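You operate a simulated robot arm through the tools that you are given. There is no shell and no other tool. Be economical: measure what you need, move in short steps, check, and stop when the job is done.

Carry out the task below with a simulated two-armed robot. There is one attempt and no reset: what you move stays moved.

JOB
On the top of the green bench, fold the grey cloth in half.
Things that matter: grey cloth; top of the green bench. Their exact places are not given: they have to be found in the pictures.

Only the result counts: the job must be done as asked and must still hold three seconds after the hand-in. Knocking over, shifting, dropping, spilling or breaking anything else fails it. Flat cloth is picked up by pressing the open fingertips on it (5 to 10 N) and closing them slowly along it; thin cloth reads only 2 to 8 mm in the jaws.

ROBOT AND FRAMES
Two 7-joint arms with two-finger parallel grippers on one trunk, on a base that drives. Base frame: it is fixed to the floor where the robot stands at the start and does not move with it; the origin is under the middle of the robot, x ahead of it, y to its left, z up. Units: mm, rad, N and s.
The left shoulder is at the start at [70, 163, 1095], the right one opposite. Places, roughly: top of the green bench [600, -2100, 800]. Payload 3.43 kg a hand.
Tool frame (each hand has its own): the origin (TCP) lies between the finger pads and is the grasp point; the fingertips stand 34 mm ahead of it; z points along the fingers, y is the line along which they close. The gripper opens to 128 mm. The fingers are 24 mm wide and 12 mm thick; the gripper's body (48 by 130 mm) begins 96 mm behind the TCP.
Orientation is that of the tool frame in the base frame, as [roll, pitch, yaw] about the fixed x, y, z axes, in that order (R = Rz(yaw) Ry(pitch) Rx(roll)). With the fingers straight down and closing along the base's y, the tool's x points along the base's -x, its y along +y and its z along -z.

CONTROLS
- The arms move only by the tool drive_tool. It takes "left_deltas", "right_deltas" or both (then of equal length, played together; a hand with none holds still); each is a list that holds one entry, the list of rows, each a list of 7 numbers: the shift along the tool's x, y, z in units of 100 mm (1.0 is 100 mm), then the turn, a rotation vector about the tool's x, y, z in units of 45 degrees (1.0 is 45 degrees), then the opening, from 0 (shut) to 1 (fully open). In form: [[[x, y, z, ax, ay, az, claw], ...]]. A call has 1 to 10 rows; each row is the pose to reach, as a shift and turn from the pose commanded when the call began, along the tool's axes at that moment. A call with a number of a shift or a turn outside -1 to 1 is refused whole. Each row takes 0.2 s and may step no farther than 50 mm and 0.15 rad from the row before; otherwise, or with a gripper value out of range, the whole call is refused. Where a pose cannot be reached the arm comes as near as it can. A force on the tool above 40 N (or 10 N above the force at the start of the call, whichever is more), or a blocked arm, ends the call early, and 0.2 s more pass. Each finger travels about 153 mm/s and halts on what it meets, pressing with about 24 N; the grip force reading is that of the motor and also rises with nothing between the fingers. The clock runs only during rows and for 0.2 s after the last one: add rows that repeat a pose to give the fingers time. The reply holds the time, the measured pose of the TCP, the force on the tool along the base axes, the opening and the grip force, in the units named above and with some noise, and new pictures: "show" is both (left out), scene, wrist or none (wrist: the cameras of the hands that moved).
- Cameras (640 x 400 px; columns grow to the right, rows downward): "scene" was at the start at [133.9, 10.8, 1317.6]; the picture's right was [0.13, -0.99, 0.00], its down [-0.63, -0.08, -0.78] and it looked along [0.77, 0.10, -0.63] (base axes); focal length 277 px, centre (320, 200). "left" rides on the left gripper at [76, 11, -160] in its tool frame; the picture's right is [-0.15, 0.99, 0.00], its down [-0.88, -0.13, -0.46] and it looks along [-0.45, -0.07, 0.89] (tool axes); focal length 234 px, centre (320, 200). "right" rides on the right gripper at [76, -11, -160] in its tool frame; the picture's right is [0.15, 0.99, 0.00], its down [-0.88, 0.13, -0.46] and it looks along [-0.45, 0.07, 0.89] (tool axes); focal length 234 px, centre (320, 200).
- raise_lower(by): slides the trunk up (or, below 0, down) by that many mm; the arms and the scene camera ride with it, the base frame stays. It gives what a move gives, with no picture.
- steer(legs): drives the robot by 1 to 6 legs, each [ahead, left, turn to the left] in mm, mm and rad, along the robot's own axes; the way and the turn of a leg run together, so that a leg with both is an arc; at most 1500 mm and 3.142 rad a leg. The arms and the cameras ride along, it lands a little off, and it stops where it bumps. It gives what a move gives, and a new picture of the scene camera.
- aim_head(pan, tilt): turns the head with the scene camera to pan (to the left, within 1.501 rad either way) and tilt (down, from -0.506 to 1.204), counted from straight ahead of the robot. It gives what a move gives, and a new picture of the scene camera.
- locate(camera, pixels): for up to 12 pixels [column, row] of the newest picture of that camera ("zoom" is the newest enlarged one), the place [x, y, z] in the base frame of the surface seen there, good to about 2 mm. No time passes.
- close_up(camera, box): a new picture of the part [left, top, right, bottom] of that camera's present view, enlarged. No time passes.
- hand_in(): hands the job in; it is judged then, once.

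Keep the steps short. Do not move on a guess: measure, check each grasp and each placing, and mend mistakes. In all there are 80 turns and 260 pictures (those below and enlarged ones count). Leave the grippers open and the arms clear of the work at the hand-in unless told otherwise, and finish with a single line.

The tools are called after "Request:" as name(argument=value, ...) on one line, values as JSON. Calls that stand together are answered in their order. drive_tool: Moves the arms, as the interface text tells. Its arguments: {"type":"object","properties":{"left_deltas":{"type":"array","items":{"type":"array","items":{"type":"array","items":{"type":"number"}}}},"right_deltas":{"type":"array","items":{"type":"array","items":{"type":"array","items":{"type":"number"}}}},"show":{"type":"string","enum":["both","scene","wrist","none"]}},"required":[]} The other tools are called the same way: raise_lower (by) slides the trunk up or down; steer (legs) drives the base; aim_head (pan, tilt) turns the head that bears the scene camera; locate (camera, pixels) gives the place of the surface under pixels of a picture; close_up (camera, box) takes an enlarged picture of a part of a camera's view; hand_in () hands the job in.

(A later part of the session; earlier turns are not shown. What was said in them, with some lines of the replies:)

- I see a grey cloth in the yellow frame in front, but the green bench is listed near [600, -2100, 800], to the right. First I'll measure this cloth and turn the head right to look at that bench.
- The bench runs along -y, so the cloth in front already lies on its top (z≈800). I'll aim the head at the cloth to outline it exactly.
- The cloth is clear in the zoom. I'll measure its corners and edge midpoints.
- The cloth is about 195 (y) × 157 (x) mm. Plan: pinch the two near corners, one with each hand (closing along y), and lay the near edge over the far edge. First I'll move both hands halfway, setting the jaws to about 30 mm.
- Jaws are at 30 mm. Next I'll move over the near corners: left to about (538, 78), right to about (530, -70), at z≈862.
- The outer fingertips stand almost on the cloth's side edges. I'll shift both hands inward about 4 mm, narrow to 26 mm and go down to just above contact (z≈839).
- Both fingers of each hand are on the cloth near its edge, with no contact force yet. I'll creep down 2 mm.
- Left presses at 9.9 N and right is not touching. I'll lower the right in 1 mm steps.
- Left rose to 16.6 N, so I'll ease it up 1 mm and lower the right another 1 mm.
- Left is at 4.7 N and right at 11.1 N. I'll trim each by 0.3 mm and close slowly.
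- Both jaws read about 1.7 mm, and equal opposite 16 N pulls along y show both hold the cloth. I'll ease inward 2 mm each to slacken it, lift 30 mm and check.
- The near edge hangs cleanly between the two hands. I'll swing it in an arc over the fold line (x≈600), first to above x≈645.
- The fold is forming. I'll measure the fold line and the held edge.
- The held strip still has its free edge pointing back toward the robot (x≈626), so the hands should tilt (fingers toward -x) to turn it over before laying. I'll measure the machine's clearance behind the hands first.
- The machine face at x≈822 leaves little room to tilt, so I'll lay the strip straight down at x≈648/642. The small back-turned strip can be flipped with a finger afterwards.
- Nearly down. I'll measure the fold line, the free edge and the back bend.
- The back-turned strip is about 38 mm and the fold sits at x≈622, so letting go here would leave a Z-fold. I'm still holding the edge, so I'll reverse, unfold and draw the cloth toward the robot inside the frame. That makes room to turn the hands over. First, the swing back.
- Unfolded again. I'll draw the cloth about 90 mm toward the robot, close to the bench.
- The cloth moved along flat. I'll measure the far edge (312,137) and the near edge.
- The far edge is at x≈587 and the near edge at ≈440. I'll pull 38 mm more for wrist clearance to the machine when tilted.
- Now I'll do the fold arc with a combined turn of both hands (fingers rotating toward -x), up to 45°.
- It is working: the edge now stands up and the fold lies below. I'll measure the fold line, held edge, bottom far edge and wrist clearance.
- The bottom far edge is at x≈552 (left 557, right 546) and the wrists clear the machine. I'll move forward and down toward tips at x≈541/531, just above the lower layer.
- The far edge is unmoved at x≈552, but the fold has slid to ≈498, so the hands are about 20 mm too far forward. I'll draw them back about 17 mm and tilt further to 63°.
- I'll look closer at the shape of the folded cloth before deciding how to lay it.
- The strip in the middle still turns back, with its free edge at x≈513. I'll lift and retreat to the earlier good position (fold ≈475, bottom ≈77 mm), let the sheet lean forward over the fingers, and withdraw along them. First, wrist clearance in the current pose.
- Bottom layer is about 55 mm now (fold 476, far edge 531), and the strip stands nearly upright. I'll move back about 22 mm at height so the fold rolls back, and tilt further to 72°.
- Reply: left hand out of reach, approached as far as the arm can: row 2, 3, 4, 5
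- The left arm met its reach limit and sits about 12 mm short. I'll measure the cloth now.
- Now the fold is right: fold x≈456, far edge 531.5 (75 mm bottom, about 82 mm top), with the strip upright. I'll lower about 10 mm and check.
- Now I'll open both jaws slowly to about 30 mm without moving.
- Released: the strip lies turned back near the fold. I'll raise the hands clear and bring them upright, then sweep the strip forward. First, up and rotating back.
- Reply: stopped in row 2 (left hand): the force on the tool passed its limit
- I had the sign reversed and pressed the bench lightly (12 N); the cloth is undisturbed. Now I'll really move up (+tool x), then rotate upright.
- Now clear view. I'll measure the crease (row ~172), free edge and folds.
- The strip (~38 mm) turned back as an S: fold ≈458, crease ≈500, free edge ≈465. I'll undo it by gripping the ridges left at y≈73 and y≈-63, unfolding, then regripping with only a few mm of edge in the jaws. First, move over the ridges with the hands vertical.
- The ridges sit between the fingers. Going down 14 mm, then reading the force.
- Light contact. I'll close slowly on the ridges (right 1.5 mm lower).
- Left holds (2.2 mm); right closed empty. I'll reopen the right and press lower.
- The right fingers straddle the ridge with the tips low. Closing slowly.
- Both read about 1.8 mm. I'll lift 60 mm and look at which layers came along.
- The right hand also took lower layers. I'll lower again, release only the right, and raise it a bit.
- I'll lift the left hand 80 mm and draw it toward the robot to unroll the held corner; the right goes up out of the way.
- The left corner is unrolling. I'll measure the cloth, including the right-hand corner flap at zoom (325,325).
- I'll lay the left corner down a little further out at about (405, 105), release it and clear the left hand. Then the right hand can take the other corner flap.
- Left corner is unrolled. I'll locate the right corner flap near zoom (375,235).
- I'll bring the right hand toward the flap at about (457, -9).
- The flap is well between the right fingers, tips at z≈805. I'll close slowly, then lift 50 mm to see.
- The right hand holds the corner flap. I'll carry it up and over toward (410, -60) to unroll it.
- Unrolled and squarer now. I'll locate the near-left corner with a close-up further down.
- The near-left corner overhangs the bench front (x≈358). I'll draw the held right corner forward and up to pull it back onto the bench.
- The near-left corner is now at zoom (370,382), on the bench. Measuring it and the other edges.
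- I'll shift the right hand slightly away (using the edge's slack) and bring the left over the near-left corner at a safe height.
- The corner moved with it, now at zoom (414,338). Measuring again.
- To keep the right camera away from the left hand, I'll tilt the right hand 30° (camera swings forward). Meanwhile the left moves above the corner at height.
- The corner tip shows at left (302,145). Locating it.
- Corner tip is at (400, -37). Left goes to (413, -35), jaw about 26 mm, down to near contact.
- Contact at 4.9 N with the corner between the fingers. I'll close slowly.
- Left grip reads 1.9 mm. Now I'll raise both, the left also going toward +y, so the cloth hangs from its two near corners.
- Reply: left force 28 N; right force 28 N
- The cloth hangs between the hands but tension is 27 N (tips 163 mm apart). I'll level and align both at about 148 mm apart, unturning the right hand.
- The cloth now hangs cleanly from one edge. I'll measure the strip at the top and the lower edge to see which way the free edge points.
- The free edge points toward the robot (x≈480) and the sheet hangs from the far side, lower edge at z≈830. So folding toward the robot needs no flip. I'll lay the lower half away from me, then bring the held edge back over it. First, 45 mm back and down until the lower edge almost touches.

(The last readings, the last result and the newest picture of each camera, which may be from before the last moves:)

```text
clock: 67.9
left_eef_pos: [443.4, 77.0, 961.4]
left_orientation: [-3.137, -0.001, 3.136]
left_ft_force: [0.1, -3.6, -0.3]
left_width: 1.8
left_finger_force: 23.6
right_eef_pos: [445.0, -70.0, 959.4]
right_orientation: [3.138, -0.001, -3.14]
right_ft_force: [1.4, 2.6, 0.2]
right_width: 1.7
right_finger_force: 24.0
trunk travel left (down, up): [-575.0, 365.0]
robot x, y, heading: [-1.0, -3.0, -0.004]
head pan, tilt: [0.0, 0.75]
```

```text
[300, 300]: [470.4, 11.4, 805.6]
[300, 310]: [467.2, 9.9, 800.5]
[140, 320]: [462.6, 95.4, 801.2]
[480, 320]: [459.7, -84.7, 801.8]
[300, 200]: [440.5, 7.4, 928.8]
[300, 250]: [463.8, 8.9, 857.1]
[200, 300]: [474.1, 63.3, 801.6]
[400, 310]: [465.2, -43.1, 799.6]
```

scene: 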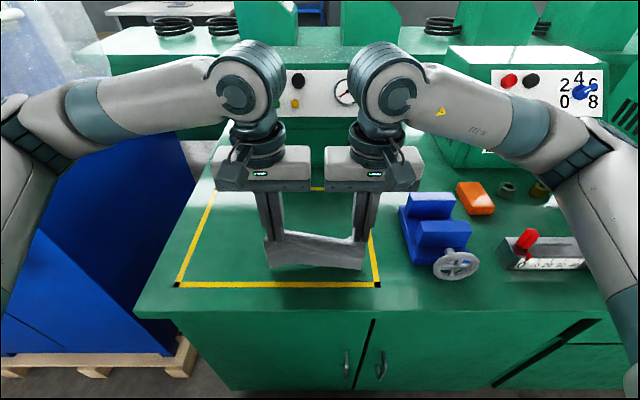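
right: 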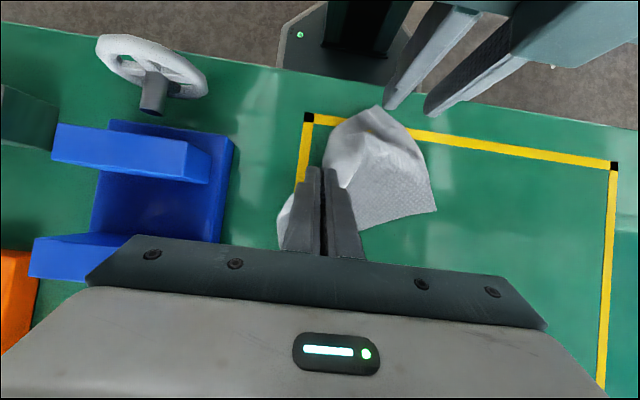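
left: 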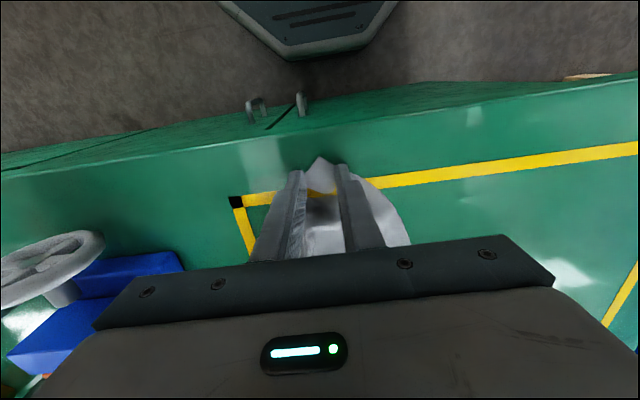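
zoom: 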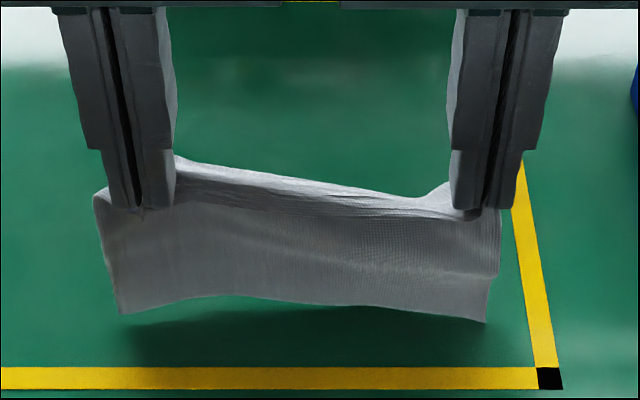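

The lower edge is nearly touching at x≈468. Now I'll lay it: down while moving forward (+x), ending about 45 mm above the bench.

Request:
drive_tool(left_deltas=[[[0, 0, 0.08, 0, 0, 0, 0], [-0.08, 0, 0.16, 0, 0, 0, 0], [-0.2, 0, 0.26, 0, 0, 0, 0], [-0.34, 0, 0.37, 0, 0, 0, 0], [-0.48, 0, 0.48, 0, 0, 0, 0], [-0.62, 0, 0.58, 0, 0, 0, 0], [-0.74, 0, 0.68, 0, 0, 0, 0], [-0.84, 0, 0.77, 0, 0, 0, 0], [-0.9, 0, 0.82, 0, 0, 0, 0], [-0.9, 0, 0.82, 0, 0, 0, 0]]], right_deltas=[[[0, 0, 0.08, 0, 0, 0, 0], [-0.08, 0, 0.16, 0, 0, 0, 0], [-0.2, 0, 0.26, 0, 0, 0, 0], [-0.34, 0, 0.37, 0, 0, 0, 0], [-0.48, 0, 0.48, 0, 0, 0, 0], [-0.62, 0, 0.58, 0, 0, 0, 0], [-0.74, 0, 0.68, 0, 0, 0, 0], [-0.84, 0, 0.77, 0, 0, 0, 0], [-0.9, 0, 0.82, 0, 0, 0, 0], [-0.9, 0, 0.82, 0, 0, 0, 0]]], show="scene")

Request:
close_up(camera="scene", box=[256, 200, 384, 280])

Request:
locate(camera="zoom", pixels=[[300, 300], [300, 280], [300, 260], [300, 240], [300, 220], [300, 200], [300, 180], [300, 160], [300, 140], [300, 120], [120, 260], [500, 260]])

```text
clock: 70.1
left_eef_pos: [534.8, 75.2, 877.5]
left_orientation: [-3.135, -0.002, 3.138]
left_ft_force: [-1.0, -2.2, 0.3]
left_width: 1.9
left_finger_force: 24.3
right_eef_pos: [535.7, -69.9, 879.8]
right_orientation: [3.137, 0.0, -3.139]
right_ft_force: [1.1, 2.3, 0.0]
right_width: 2.1
right_finger_force: 24.4
trunk travel left (down, up): [-575.0, 365.0]
robot x, y, heading: [1.2, -0.7, -0.003]
head pan, tilt: [0.0, 0.75]
```

scene: 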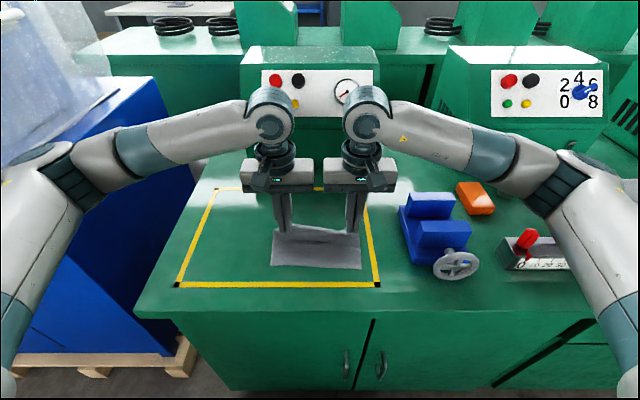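

```text
5.00 times, centred on (320, 240) of scene
```

zoom: 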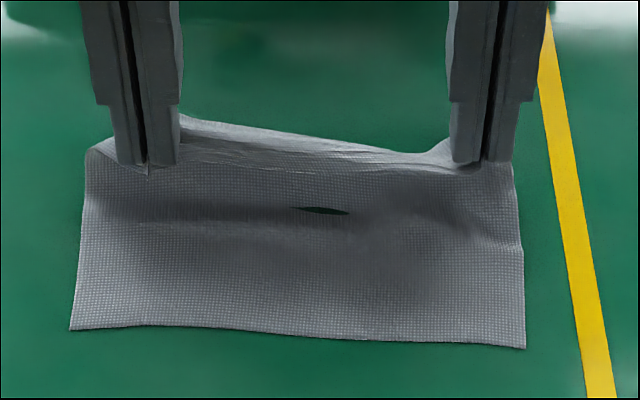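

```text
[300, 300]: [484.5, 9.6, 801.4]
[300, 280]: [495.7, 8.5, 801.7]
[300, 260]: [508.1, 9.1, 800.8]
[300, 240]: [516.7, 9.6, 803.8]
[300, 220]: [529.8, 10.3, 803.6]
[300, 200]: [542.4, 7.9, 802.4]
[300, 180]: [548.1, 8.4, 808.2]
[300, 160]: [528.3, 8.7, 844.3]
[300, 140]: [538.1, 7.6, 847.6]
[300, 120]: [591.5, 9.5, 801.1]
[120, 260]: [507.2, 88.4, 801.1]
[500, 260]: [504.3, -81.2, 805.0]
```

The lower half lies flat: near edge x≈470, laid to ≈547, and the held edge faces me at x≈525. Now I'll fold back: arc the hands 54 mm toward the robot and down.

Request:
drive_tool(left_deltas=[[[0.06, 0, -0.02, 0, 0, 0, 0], [0.15, 0, -0.02, 0, 0, 0, 0], [0.25, 0, 0.01, 0, 0, 0, 0], [0.36, 0, 0.08, 0, 0, 0, 0], [0.45, 0, 0.19, 0, 0, 0, 0], [0.51, 0, 0.27, 0, 0, 0, 0], [0.54, 0, 0.33, 0, 0, 0, 0], [0.54, 0, 0.33, 0, 0, 0, 0]]], right_deltas=[[[0.06, 0, -0.02, 0, 0, 0, 0], [0.15, 0, -0.02, 0, 0, 0, 0], [0.25, 0, 0.01, 0, 0, 0, 0], [0.36, 0, 0.08, 0, 0, 0, 0], [0.45, 0, 0.19, 0, 0, 0, 0], [0.51, 0, 0.27, 0, 0, 0, 0], [0.54, 0, 0.33, 0, 0, 0, 0], [0.54, 0, 0.33, 0, 0, 0, 0]]], show="both")

Request:
close_up(camera="scene", box=[256, 200, 384, 280])

Request:
locate(camera="zoom", pixels=[[300, 330], [300, 320], [300, 310], [300, 300], [300, 280], [300, 250], [300, 220], [300, 200], [80, 325], [515, 340], [150, 330], [450, 335]])

```text
clock: 71.9
left_eef_pos: [479.1, 76.3, 848.3]
left_orientation: [-3.135, 0.0, 3.137]
left_ft_force: [-0.1, -2.9, 0.5]
left_width: 1.8
left_finger_force: 24.0
right_eef_pos: [480.4, -69.9, 844.4]
right_orientation: [3.137, 0.003, -3.138]
right_ft_force: [0.4, 2.5, 1.2]
right_width: 1.7
right_finger_force: 23.7
trunk travel left (down, up): [-575.0, 365.0]
robot x, y, heading: [-0.5, 4.1, 0.001]
head pan, tilt: [0.0, 0.75]
```

scene: 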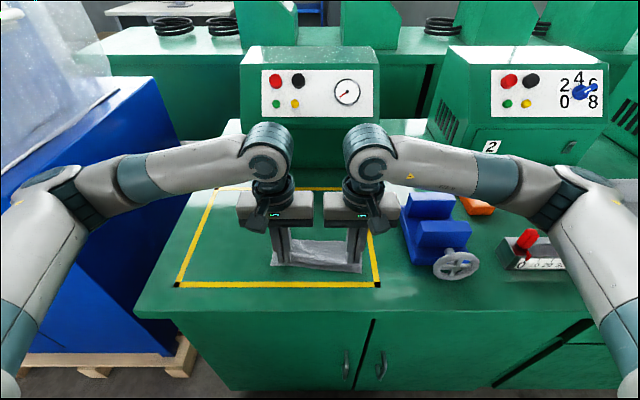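
right: 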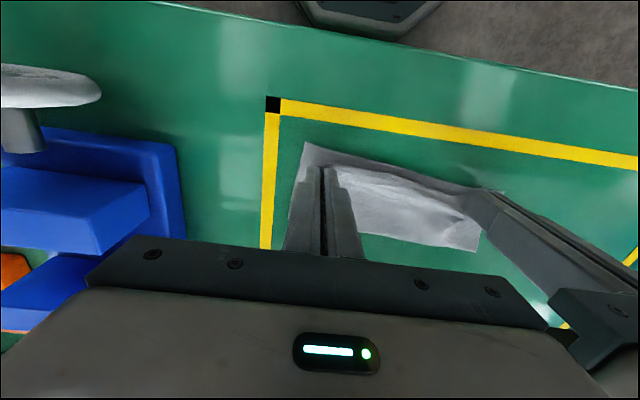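
left: 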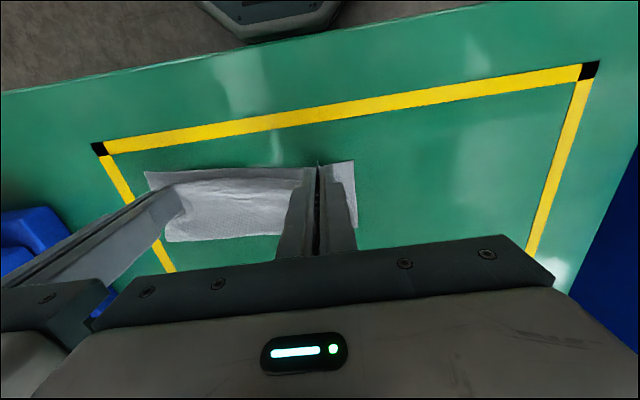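

```text
5.00 times, centred on (320, 240) of scene
```

zoom: 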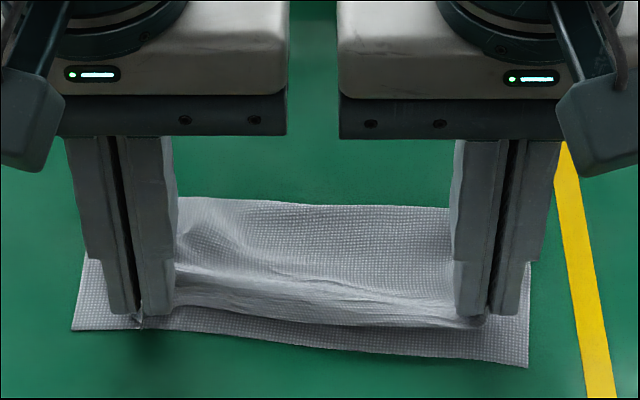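

```text
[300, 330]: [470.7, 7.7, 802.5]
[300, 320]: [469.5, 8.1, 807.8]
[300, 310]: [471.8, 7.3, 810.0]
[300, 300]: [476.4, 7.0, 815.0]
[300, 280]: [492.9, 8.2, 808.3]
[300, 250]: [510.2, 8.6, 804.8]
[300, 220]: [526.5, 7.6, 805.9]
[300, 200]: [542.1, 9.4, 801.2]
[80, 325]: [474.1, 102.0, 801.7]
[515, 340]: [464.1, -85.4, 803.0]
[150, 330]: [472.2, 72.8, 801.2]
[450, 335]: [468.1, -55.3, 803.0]
```

Very good: fold ≈541, top edge ≈469, bottom near edge about 5–12 mm nearer (more on the right). I'll draw the left 5 mm and the right 10 mm further, lower to the cloth and open slowly so the gathers spread.

Request:
drive_tool(left_deltas=[[[0.03, 0, 0.03, 0, 0, 0, 0], [0.05, 0, 0.06, 0, 0, 0, 0], [0.05, 0, 0.085, 0, 0, 0, 0], [0.05, 0, 0.085, 0, 0, 0, 0.03], [0.05, 0, 0.085, 0, 0, 0, 0.07], [0.05, 0, 0.085, 0, 0, 0, 0.11], [0.05, 0, 0.085, 0, 0, 0, 0.15], [0.05, 0, 0.085, 0, 0, 0, 0.2], [0.05, 0, 0.085, 0, 0, 0, 0.24], [0.05, 0, 0.085, 0, 0, 0, 0.24]]], right_deltas=[[[0.05, 0, 0.02, 0, 0, 0, 0], [0.1, 0, 0.04, 0, 0, 0, 0], [0.1, 0, 0.055, 0, 0, 0, 0], [0.1, 0, 0.055, 0, 0, 0, 0.03], [0.1, 0, 0.055, 0, 0, 0, 0.07], [0.1, 0, 0.055, 0, 0, 0, 0.11], [0.1, 0, 0.055, 0, 0, 0, 0.15], [0.1, 0, 0.055, 0, 0, 0, 0.2], [0.1, 0, 0.055, 0, 0, 0, 0.24], [0.1, 0, 0.055, 0, 0, 0, 0.24]]], show="wrist")

Request:
close_up(camera="scene", box=[256, 200, 384, 280])

```text
clock: 74.1
left_eef_pos: [475.1, 75.2, 837.2]
left_orientation: [-3.136, -0.001, 3.137]
left_ft_force: [0.3, -0.2, 0.2]
left_width: 30.8
left_finger_force: 0.0
right_eef_pos: [471.2, -70.6, 838.2]
right_orientation: [3.139, 0.0, -3.138]
right_ft_force: [-0.2, -0.5, 0.9]
right_width: 31.1
right_finger_force: 0.1
trunk travel left (down, up): [-575.0, 365.0]
robot x, y, heading: [1.1, -3.1, 0.001]
head pan, tilt: [0.0, 0.75]
```

right: 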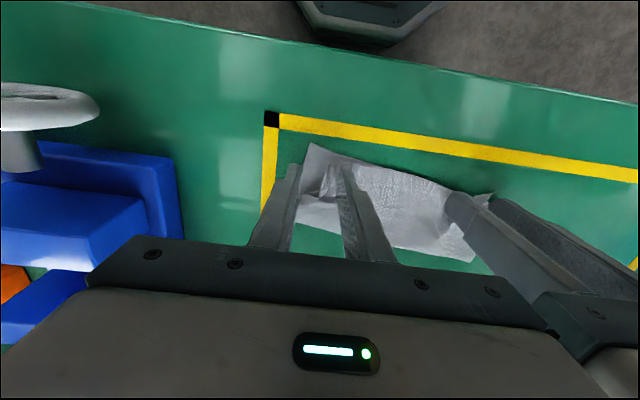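
left: 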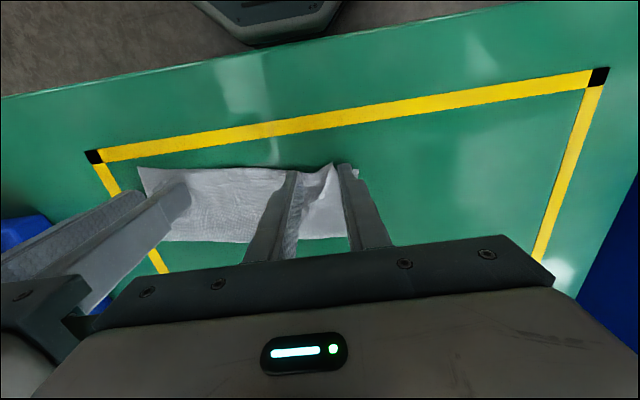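

```text
5.00 times, centred on (320, 240) of scene
```

zoom: 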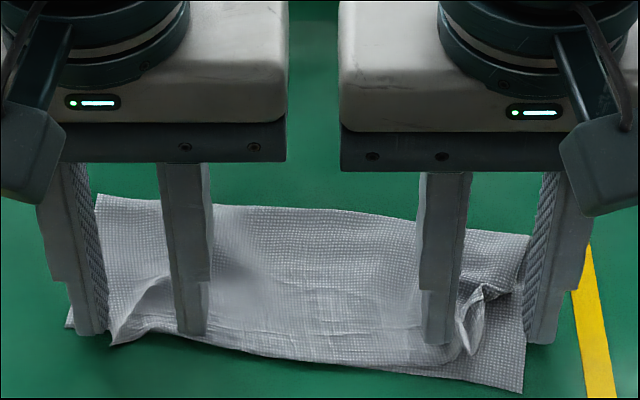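

Released. I'll lift both hands straight up and look.

Request:
drive_tool(left_deltas=[[[0, 0, -0.1, 0, 0, 0, 0.24], [0, 0, -0.3, 0, 0, 0, 0.24], [0, 0, -0.6, 0, 0, 0, 0.24], [-0.3, 0.3, -0.9, 0, 0, 0, 0.24], [-0.6, 0.6, -0.9, 0, 0, 0, 0.24], [-0.6, 0.6, -0.9, 0, 0, 0, 0.24]]], right_deltas=[[[0, 0, -0.1, 0, 0, 0, 0.24], [0, 0, -0.3, 0, 0, 0, 0.24], [0, 0, -0.6, 0, 0, 0, 0.24], [-0.3, -0.3, -0.9, 0, 0, 0, 0.24], [-0.6, -0.6, -0.9, 0, 0, 0, 0.24], [-0.6, -0.6, -0.9, 0, 0, 0, 0.24]]], show="scene")

Request:
close_up(camera="scene", box=[256, 210, 384, 290])

Request:
locate(camera="zoom", pixels=[[97, 145], [525, 190], [300, 160], [525, 340], [70, 275], [110, 290], [300, 300], [300, 315], [470, 250], [460, 300], [155, 230], [485, 240]])

```text
refused: row 4 steps farther than a row can; nothing moved
```

```text
5.00 times, centred on (320, 250) of scene
```

zoom: 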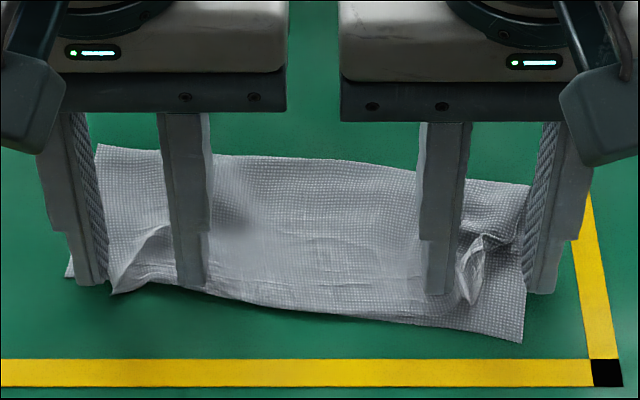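

```text
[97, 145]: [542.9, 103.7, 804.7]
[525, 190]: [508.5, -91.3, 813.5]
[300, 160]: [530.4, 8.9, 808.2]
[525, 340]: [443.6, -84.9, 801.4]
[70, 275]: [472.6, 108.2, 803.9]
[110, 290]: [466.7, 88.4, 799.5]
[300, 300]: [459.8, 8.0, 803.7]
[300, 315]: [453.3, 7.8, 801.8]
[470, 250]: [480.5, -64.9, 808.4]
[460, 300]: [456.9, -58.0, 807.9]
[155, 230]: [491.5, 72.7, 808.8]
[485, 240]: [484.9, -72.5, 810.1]
```

The step was too large, so nothing moved. Repeating with smaller steps.

Request:
drive_tool(left_deltas=[[[0, 0, -0.1, 0, 0, 0, 0.24], [0, 0, -0.3, 0, 0, 0, 0.24], [0, 0, -0.6, 0, 0, 0, 0.24], [-0.2, 0.2, -0.8, 0, 0, 0, 0.24], [-0.4, 0.4, -0.9, 0, 0, 0, 0.24], [-0.6, 0.6, -0.9, 0, 0, 0, 0.24], [-0.6, 0.6, -0.9, 0, 0, 0, 0.24]]], right_deltas=[[[0, 0, -0.1, 0, 0, 0, 0.24], [0, 0, -0.3, 0, 0, 0, 0.24], [0, 0, -0.6, 0, 0, 0, 0.24], [-0.2, -0.2, -0.8, 0, 0, 0, 0.24], [-0.4, -0.4, -0.9, 0, 0, 0, 0.24], [-0.6, -0.6, -0.9, 0, 0, 0, 0.24], [-0.6, -0.6, -0.9, 0, 0, 0, 0.24]]], show="scene")

Request:
close_up(camera="scene", box=[256, 210, 384, 290])

Request:
locate(camera="zoom", pixels=[[97, 145], [525, 190], [300, 160], [525, 340], [70, 275], [110, 290], [300, 300], [300, 315], [470, 250], [460, 300], [155, 230], [485, 240]])

```text
clock: 75.7
left_eef_pos: [533.8, 137.2, 927.3]
left_orientation: [-3.136, -0.001, 3.136]
left_ft_force: [0.1, 0.2, -0.3]
left_width: 30.8
left_finger_force: 0.0
right_eef_pos: [532.0, -132.4, 927.9]
right_orientation: [3.138, 0.0, -3.138]
right_ft_force: [-0.3, -0.1, 0.4]
right_width: 30.6
right_finger_force: 0.1
trunk travel left (down, up): [-575.0, 365.0]
robot x, y, heading: [-1.6, -0.1, -0.001]
head pan, tilt: [0.0, 0.75]
```

scene: 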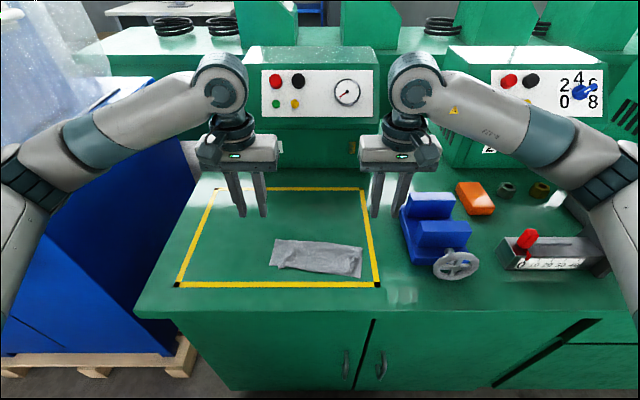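

```text
5.00 times, centred on (320, 250) of scene
```

zoom: 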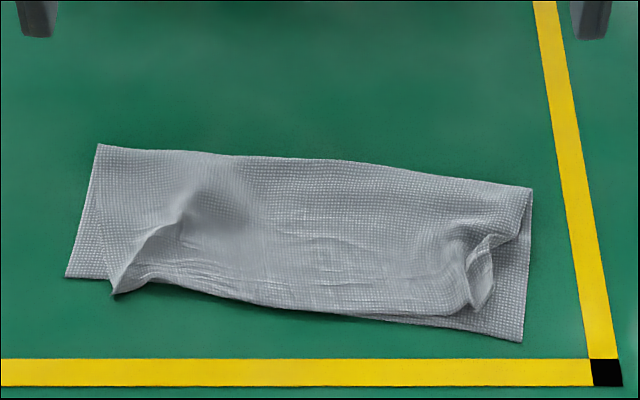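

```text
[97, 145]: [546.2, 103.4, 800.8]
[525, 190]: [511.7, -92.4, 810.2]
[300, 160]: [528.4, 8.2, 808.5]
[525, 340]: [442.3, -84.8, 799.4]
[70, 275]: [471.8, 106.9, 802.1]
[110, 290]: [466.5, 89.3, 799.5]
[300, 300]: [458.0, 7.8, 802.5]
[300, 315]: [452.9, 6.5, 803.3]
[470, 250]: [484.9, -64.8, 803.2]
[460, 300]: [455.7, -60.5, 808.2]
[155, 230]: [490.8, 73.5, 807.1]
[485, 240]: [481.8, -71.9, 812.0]
```

The cloth is folded: fold edge at far side, edges nearly aligned, only the two top corners are a bit gathered. I'll look closely at them.

Request:
close_up(camera="scene", box=[320, 242, 376, 282])

Request:
locate(camera="zoom", pixels=[[200, 230], [235, 200], [250, 150], [295, 135], [300, 170], [270, 245], [180, 250], [320, 110], [330, 290], [100, 240], [220, 160], [280, 190]])

Request:
close_up(camera="scene", box=[264, 236, 320, 276])

```text
10.00 times, centred on (348, 262) of scene
```

zoom: 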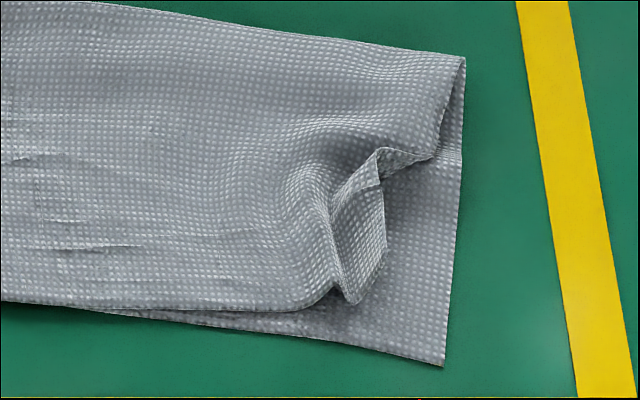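

```text
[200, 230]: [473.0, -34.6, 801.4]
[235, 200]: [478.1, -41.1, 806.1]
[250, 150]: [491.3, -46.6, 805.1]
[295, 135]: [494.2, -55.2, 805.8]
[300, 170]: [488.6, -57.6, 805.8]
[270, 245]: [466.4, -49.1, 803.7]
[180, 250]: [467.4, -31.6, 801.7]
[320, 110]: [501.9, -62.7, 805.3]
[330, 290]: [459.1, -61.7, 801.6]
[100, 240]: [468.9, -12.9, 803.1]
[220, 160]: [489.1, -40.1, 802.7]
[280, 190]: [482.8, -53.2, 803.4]
```

```text
10.00 times, centred on (292, 256) of scene
```

zoom: 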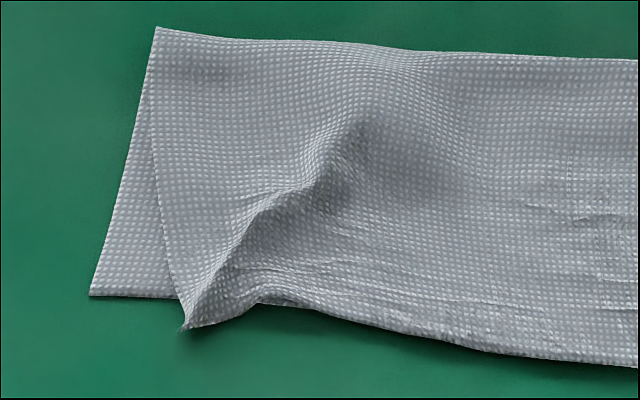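

The right top corner is bunched about 30 mm short of the lower corner. I'll spread it: right hand closed just inside the ridge (y≈-50), light press, then opening so the outer finger irons it outward. First, move there.

Request:
drive_tool(right_deltas=[[[0.12, 0.16, 0.05, 0, 0, 0, 0.1], [0.24, 0.33, 0.1, 0, 0, 0, 0.0], [0.36, 0.5, 0.2, 0, 0, 0, 0.0], [0.48, 0.66, 0.35, 0, 0, 0, 0.0], [0.58, 0.83, 0.5, 0, 0, 0, 0.0], [0.58, 0.83, 0.7, 0, 0, 0, 0.0], [0.58, 0.83, 0.84, 0, 0, 0, 0.0], [0.58, 0.83, 0.88, 0, 0, 0, 0.0], [0.58, 0.83, 0.88, 0, 0, 0, 0.0]]], show="wrist")

Request:
close_up(camera="scene", box=[296, 220, 392, 280])

```text
clock: 77.7
left_eef_pos: [534.9, 136.7, 927.0]
left_orientation: [-3.135, -0.001, 3.135]
left_ft_force: [-0.8, 0.3, 0.7]
left_width: 30.5
left_finger_force: 0.0
right_eef_pos: [470.1, -46.2, 840.7]
right_orientation: [3.137, -0.002, -3.138]
right_ft_force: [0.3, 0.3, -0.5]
right_width: 0.0
right_finger_force: 23.8
trunk travel left (down, up): [-575.0, 365.0]
robot x, y, heading: [0.9, -0.8, 0.001]
head pan, tilt: [0.0, 0.75]
```

right: 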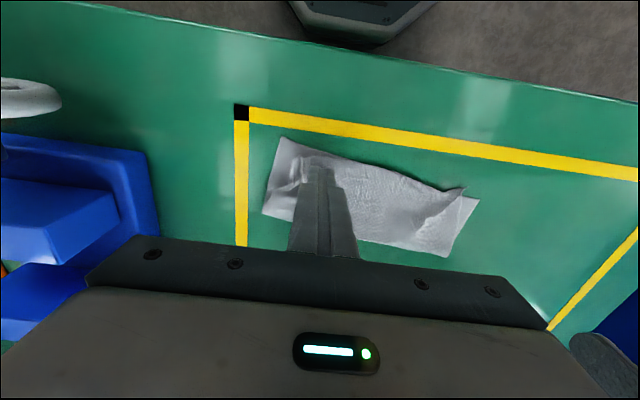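

```text
6.67 times, centred on (344, 250) of scene
```

zoom: 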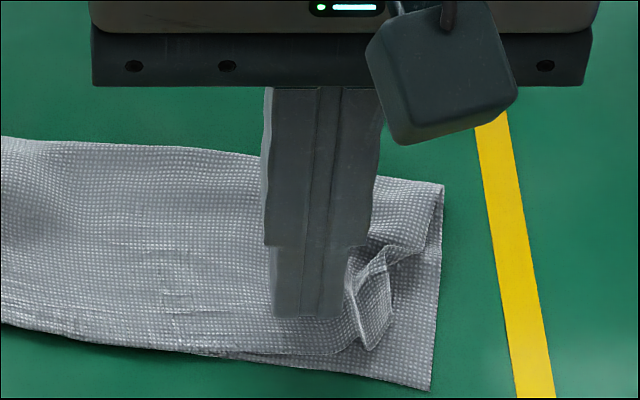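

The finger stands just inside the ridge, not yet loaded. I'll lower 2.5 mm and open slowly to about 51 mm.

Request:
drive_tool(right_deltas=[[[0, 0, 0.015, 0, 0, 0, 0.0], [0, 0, 0.025, 0, 0, 0, 0.0], [0, 0, 0.025, 0, 0, 0, 0.06], [0, 0, 0.025, 0, 0, 0, 0.12], [0.02, 0, 0.025, 0, 0, 0, 0.18], [0.04, 0, 0.025, 0, 0, 0, 0.24], [0.06, 0, 0.025, 0, 0, 0, 0.3], [0.08, 0, 0.025, 0, 0, 0, 0.36], [0.08, 0, 0.025, 0, 0, 0, 0.4], [0.08, 0, 0.025, 0, 0, 0, 0.4]]], show="none")

Request:
close_up(camera="scene", box=[296, 220, 392, 280])

```text
clock: 79.9
left_eef_pos: [533.2, 137.1, 927.7]
left_orientation: [-3.136, -0.002, 3.137]
left_ft_force: [0.2, -0.6, -0.6]
left_width: 30.5
left_finger_force: 0.1
right_eef_pos: [465.3, -48.2, 839.4]
right_orientation: [3.138, 0.0, -3.137]
right_ft_force: [-0.1, 0.1, 0.3]
right_width: 51.3
right_finger_force: 0.1
trunk travel left (down, up): [-575.0, 365.0]
robot x, y, heading: [-1.1, -1.8, -0.003]
head pan, tilt: [0.0, 0.75]
```

```text
6.67 times, centred on (344, 250) of scene
```

zoom: 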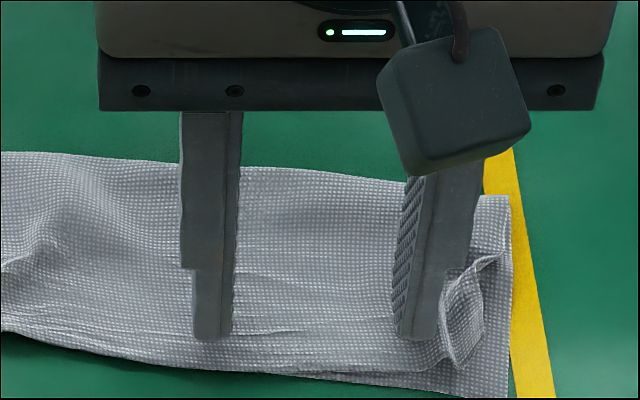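

The ridge moved outward, with the layer underneath slightly too. I'll lift straight up and check.

Request:
drive_tool(right_deltas=[[[0, 0, -0.1, 0, 0, 0, 0.4], [0, 0, -0.3, 0, 0, 0, 0.4], [0, 0, -0.6, 0, 0, 0, 0.4], [-0.2, -0.2, -0.8, 0, 0, 0, 0.4], [-0.4, -0.4, -0.9, 0, 0, 0, 0.4], [-0.6, -0.6, -0.9, 0, 0, 0, 0.4], [-0.6, -0.8, -0.9, 0, 0, 0, 0.4]]], show="scene")

Request:
close_up(camera="scene", box=[264, 215, 392, 295])

Request:
locate(camera="zoom", pixels=[[55, 125], [495, 163], [490, 315], [30, 247], [75, 265], [450, 220], [470, 215], [465, 250], [450, 270], [440, 285], [250, 285], [280, 140]])

```text
clock: 81.5
left_eef_pos: [534.6, 136.2, 926.9]
left_orientation: [-3.138, -0.001, 3.136]
left_ft_force: [1.3, -0.9, -0.4]
left_width: 30.7
left_finger_force: 0.0
right_eef_pos: [523.8, -128.0, 930.7]
right_orientation: [3.137, 0.003, -3.137]
right_ft_force: [-0.5, -0.6, 0.4]
right_width: 51.2
right_finger_force: 0.0
trunk travel left (down, up): [-575.0, 365.0]
robot x, y, heading: [-0.2, -2.6, 0.001]
head pan, tilt: [0.0, 0.75]
```

scene: 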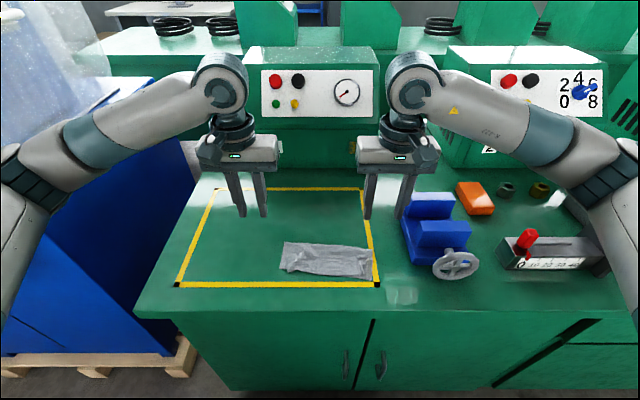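

```text
5.00 times, centred on (328, 255) of scene
```

zoom: 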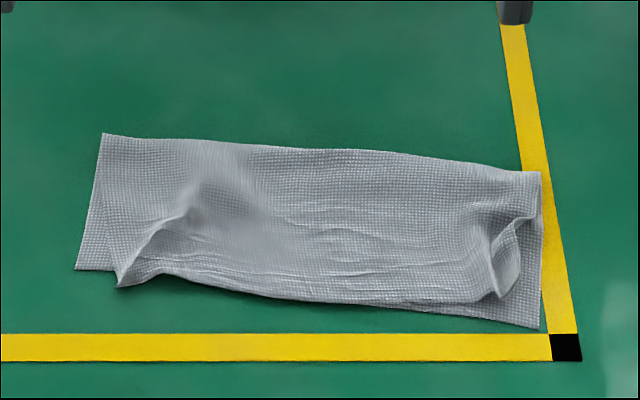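

```text
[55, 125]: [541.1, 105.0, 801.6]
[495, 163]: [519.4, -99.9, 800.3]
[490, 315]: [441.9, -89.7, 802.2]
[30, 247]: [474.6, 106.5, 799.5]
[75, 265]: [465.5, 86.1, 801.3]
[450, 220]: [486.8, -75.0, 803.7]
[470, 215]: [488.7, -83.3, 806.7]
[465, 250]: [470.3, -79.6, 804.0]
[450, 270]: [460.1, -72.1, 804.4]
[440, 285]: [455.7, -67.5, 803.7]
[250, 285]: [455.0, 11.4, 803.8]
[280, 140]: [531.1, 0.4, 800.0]
```

The cloth slid as one piece; the fold is intact: near edges agree at x≈453–455 in the middle, and the corners agree within about 20–28 mm. More handling risks harm, so I'll open the grippers and draw the arms up and outward.

Request:
drive_tool(left_deltas=[[[0, 0.15, -0.15, 0, 0, 0, 0.5], [0, 0.3, -0.3, 0, 0, 0, 0.8], [0, 0.45, -0.45, 0, 0, 0, 1.0], [0, 0.6, -0.6, 0, 0, 0, 1.0], [0, 0.6, -0.6, 0, 0, 0, 1.0], [0, 0.6, -0.6, 0, 0, 0, 1.0]]], right_deltas=[[[0, 0, -0.2, 0, 0, 0, 0.4], [0, -0.1, -0.4, 0, 0, 0, 0.5], [0, -0.25, -0.6, 0, 0, 0, 0.8], [0, -0.4, -0.8, 0, 0, 0, 1.0], [0, -0.6, -1.0, 0, 0, 0, 1.0], [0, -0.6, -1.0, 0, 0, 0, 1.0]]], show="scene")

Request:
close_up(camera="scene", box=[264, 215, 392, 295])

Request:
locate(camera="zoom", pixels=[[104, 137], [538, 175], [537, 322], [78, 267], [118, 284], [517, 272], [320, 152], [320, 297]])

```text
clock: 82.9
left_eef_pos: [535.7, 198.1, 988.1]
left_orientation: [-3.135, -0.002, 3.139]
left_ft_force: [-0.9, -0.5, -1.0]
left_width: 127.7
left_finger_force: 0.1
right_eef_pos: [524.7, -188.1, 1030.5]
right_orientation: [3.139, -0.001, -3.137]
right_ft_force: [0.0, -0.1, -0.6]
right_width: 128.0
right_finger_force: 0.0
trunk travel left (down, up): [-575.0, 365.0]
robot x, y, heading: [-2.2, 0.2, -0.003]
head pan, tilt: [0.0, 0.75]
```

scene: 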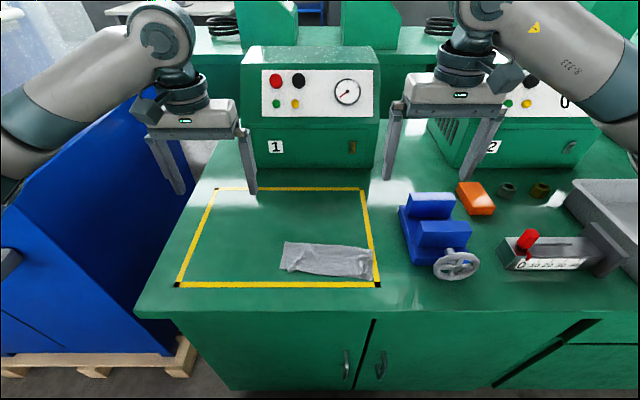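

```text
5.00 times, centred on (328, 255) of scene
```

zoom: 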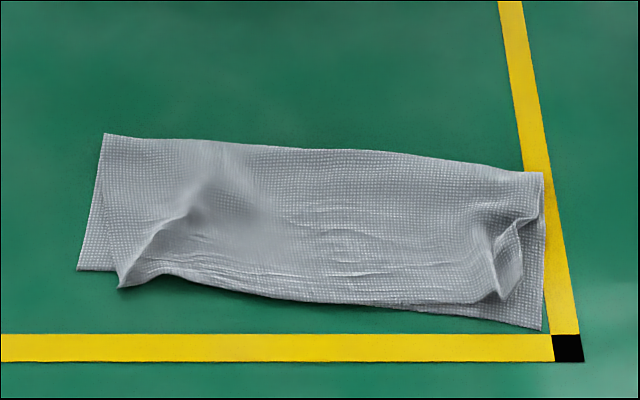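

```text
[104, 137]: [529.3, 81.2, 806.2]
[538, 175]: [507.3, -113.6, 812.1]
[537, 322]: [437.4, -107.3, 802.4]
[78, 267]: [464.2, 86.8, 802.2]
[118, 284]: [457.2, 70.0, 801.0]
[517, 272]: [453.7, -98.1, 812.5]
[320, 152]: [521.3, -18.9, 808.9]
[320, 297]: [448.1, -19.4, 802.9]
```

Corner pairs are 18 mm (left) and 20 mm (right) apart, the fold is stable, the arms are clear and the grippers open. Handing in.

Request:
hand_in()

```text
The job is handed in.
```

I folded the grey cloth in half on the top of the green bench and handed it in; both grippers are open and the arms clear, the corner pairs meet to within about 20 mm, and both top corners are still a little gathered.
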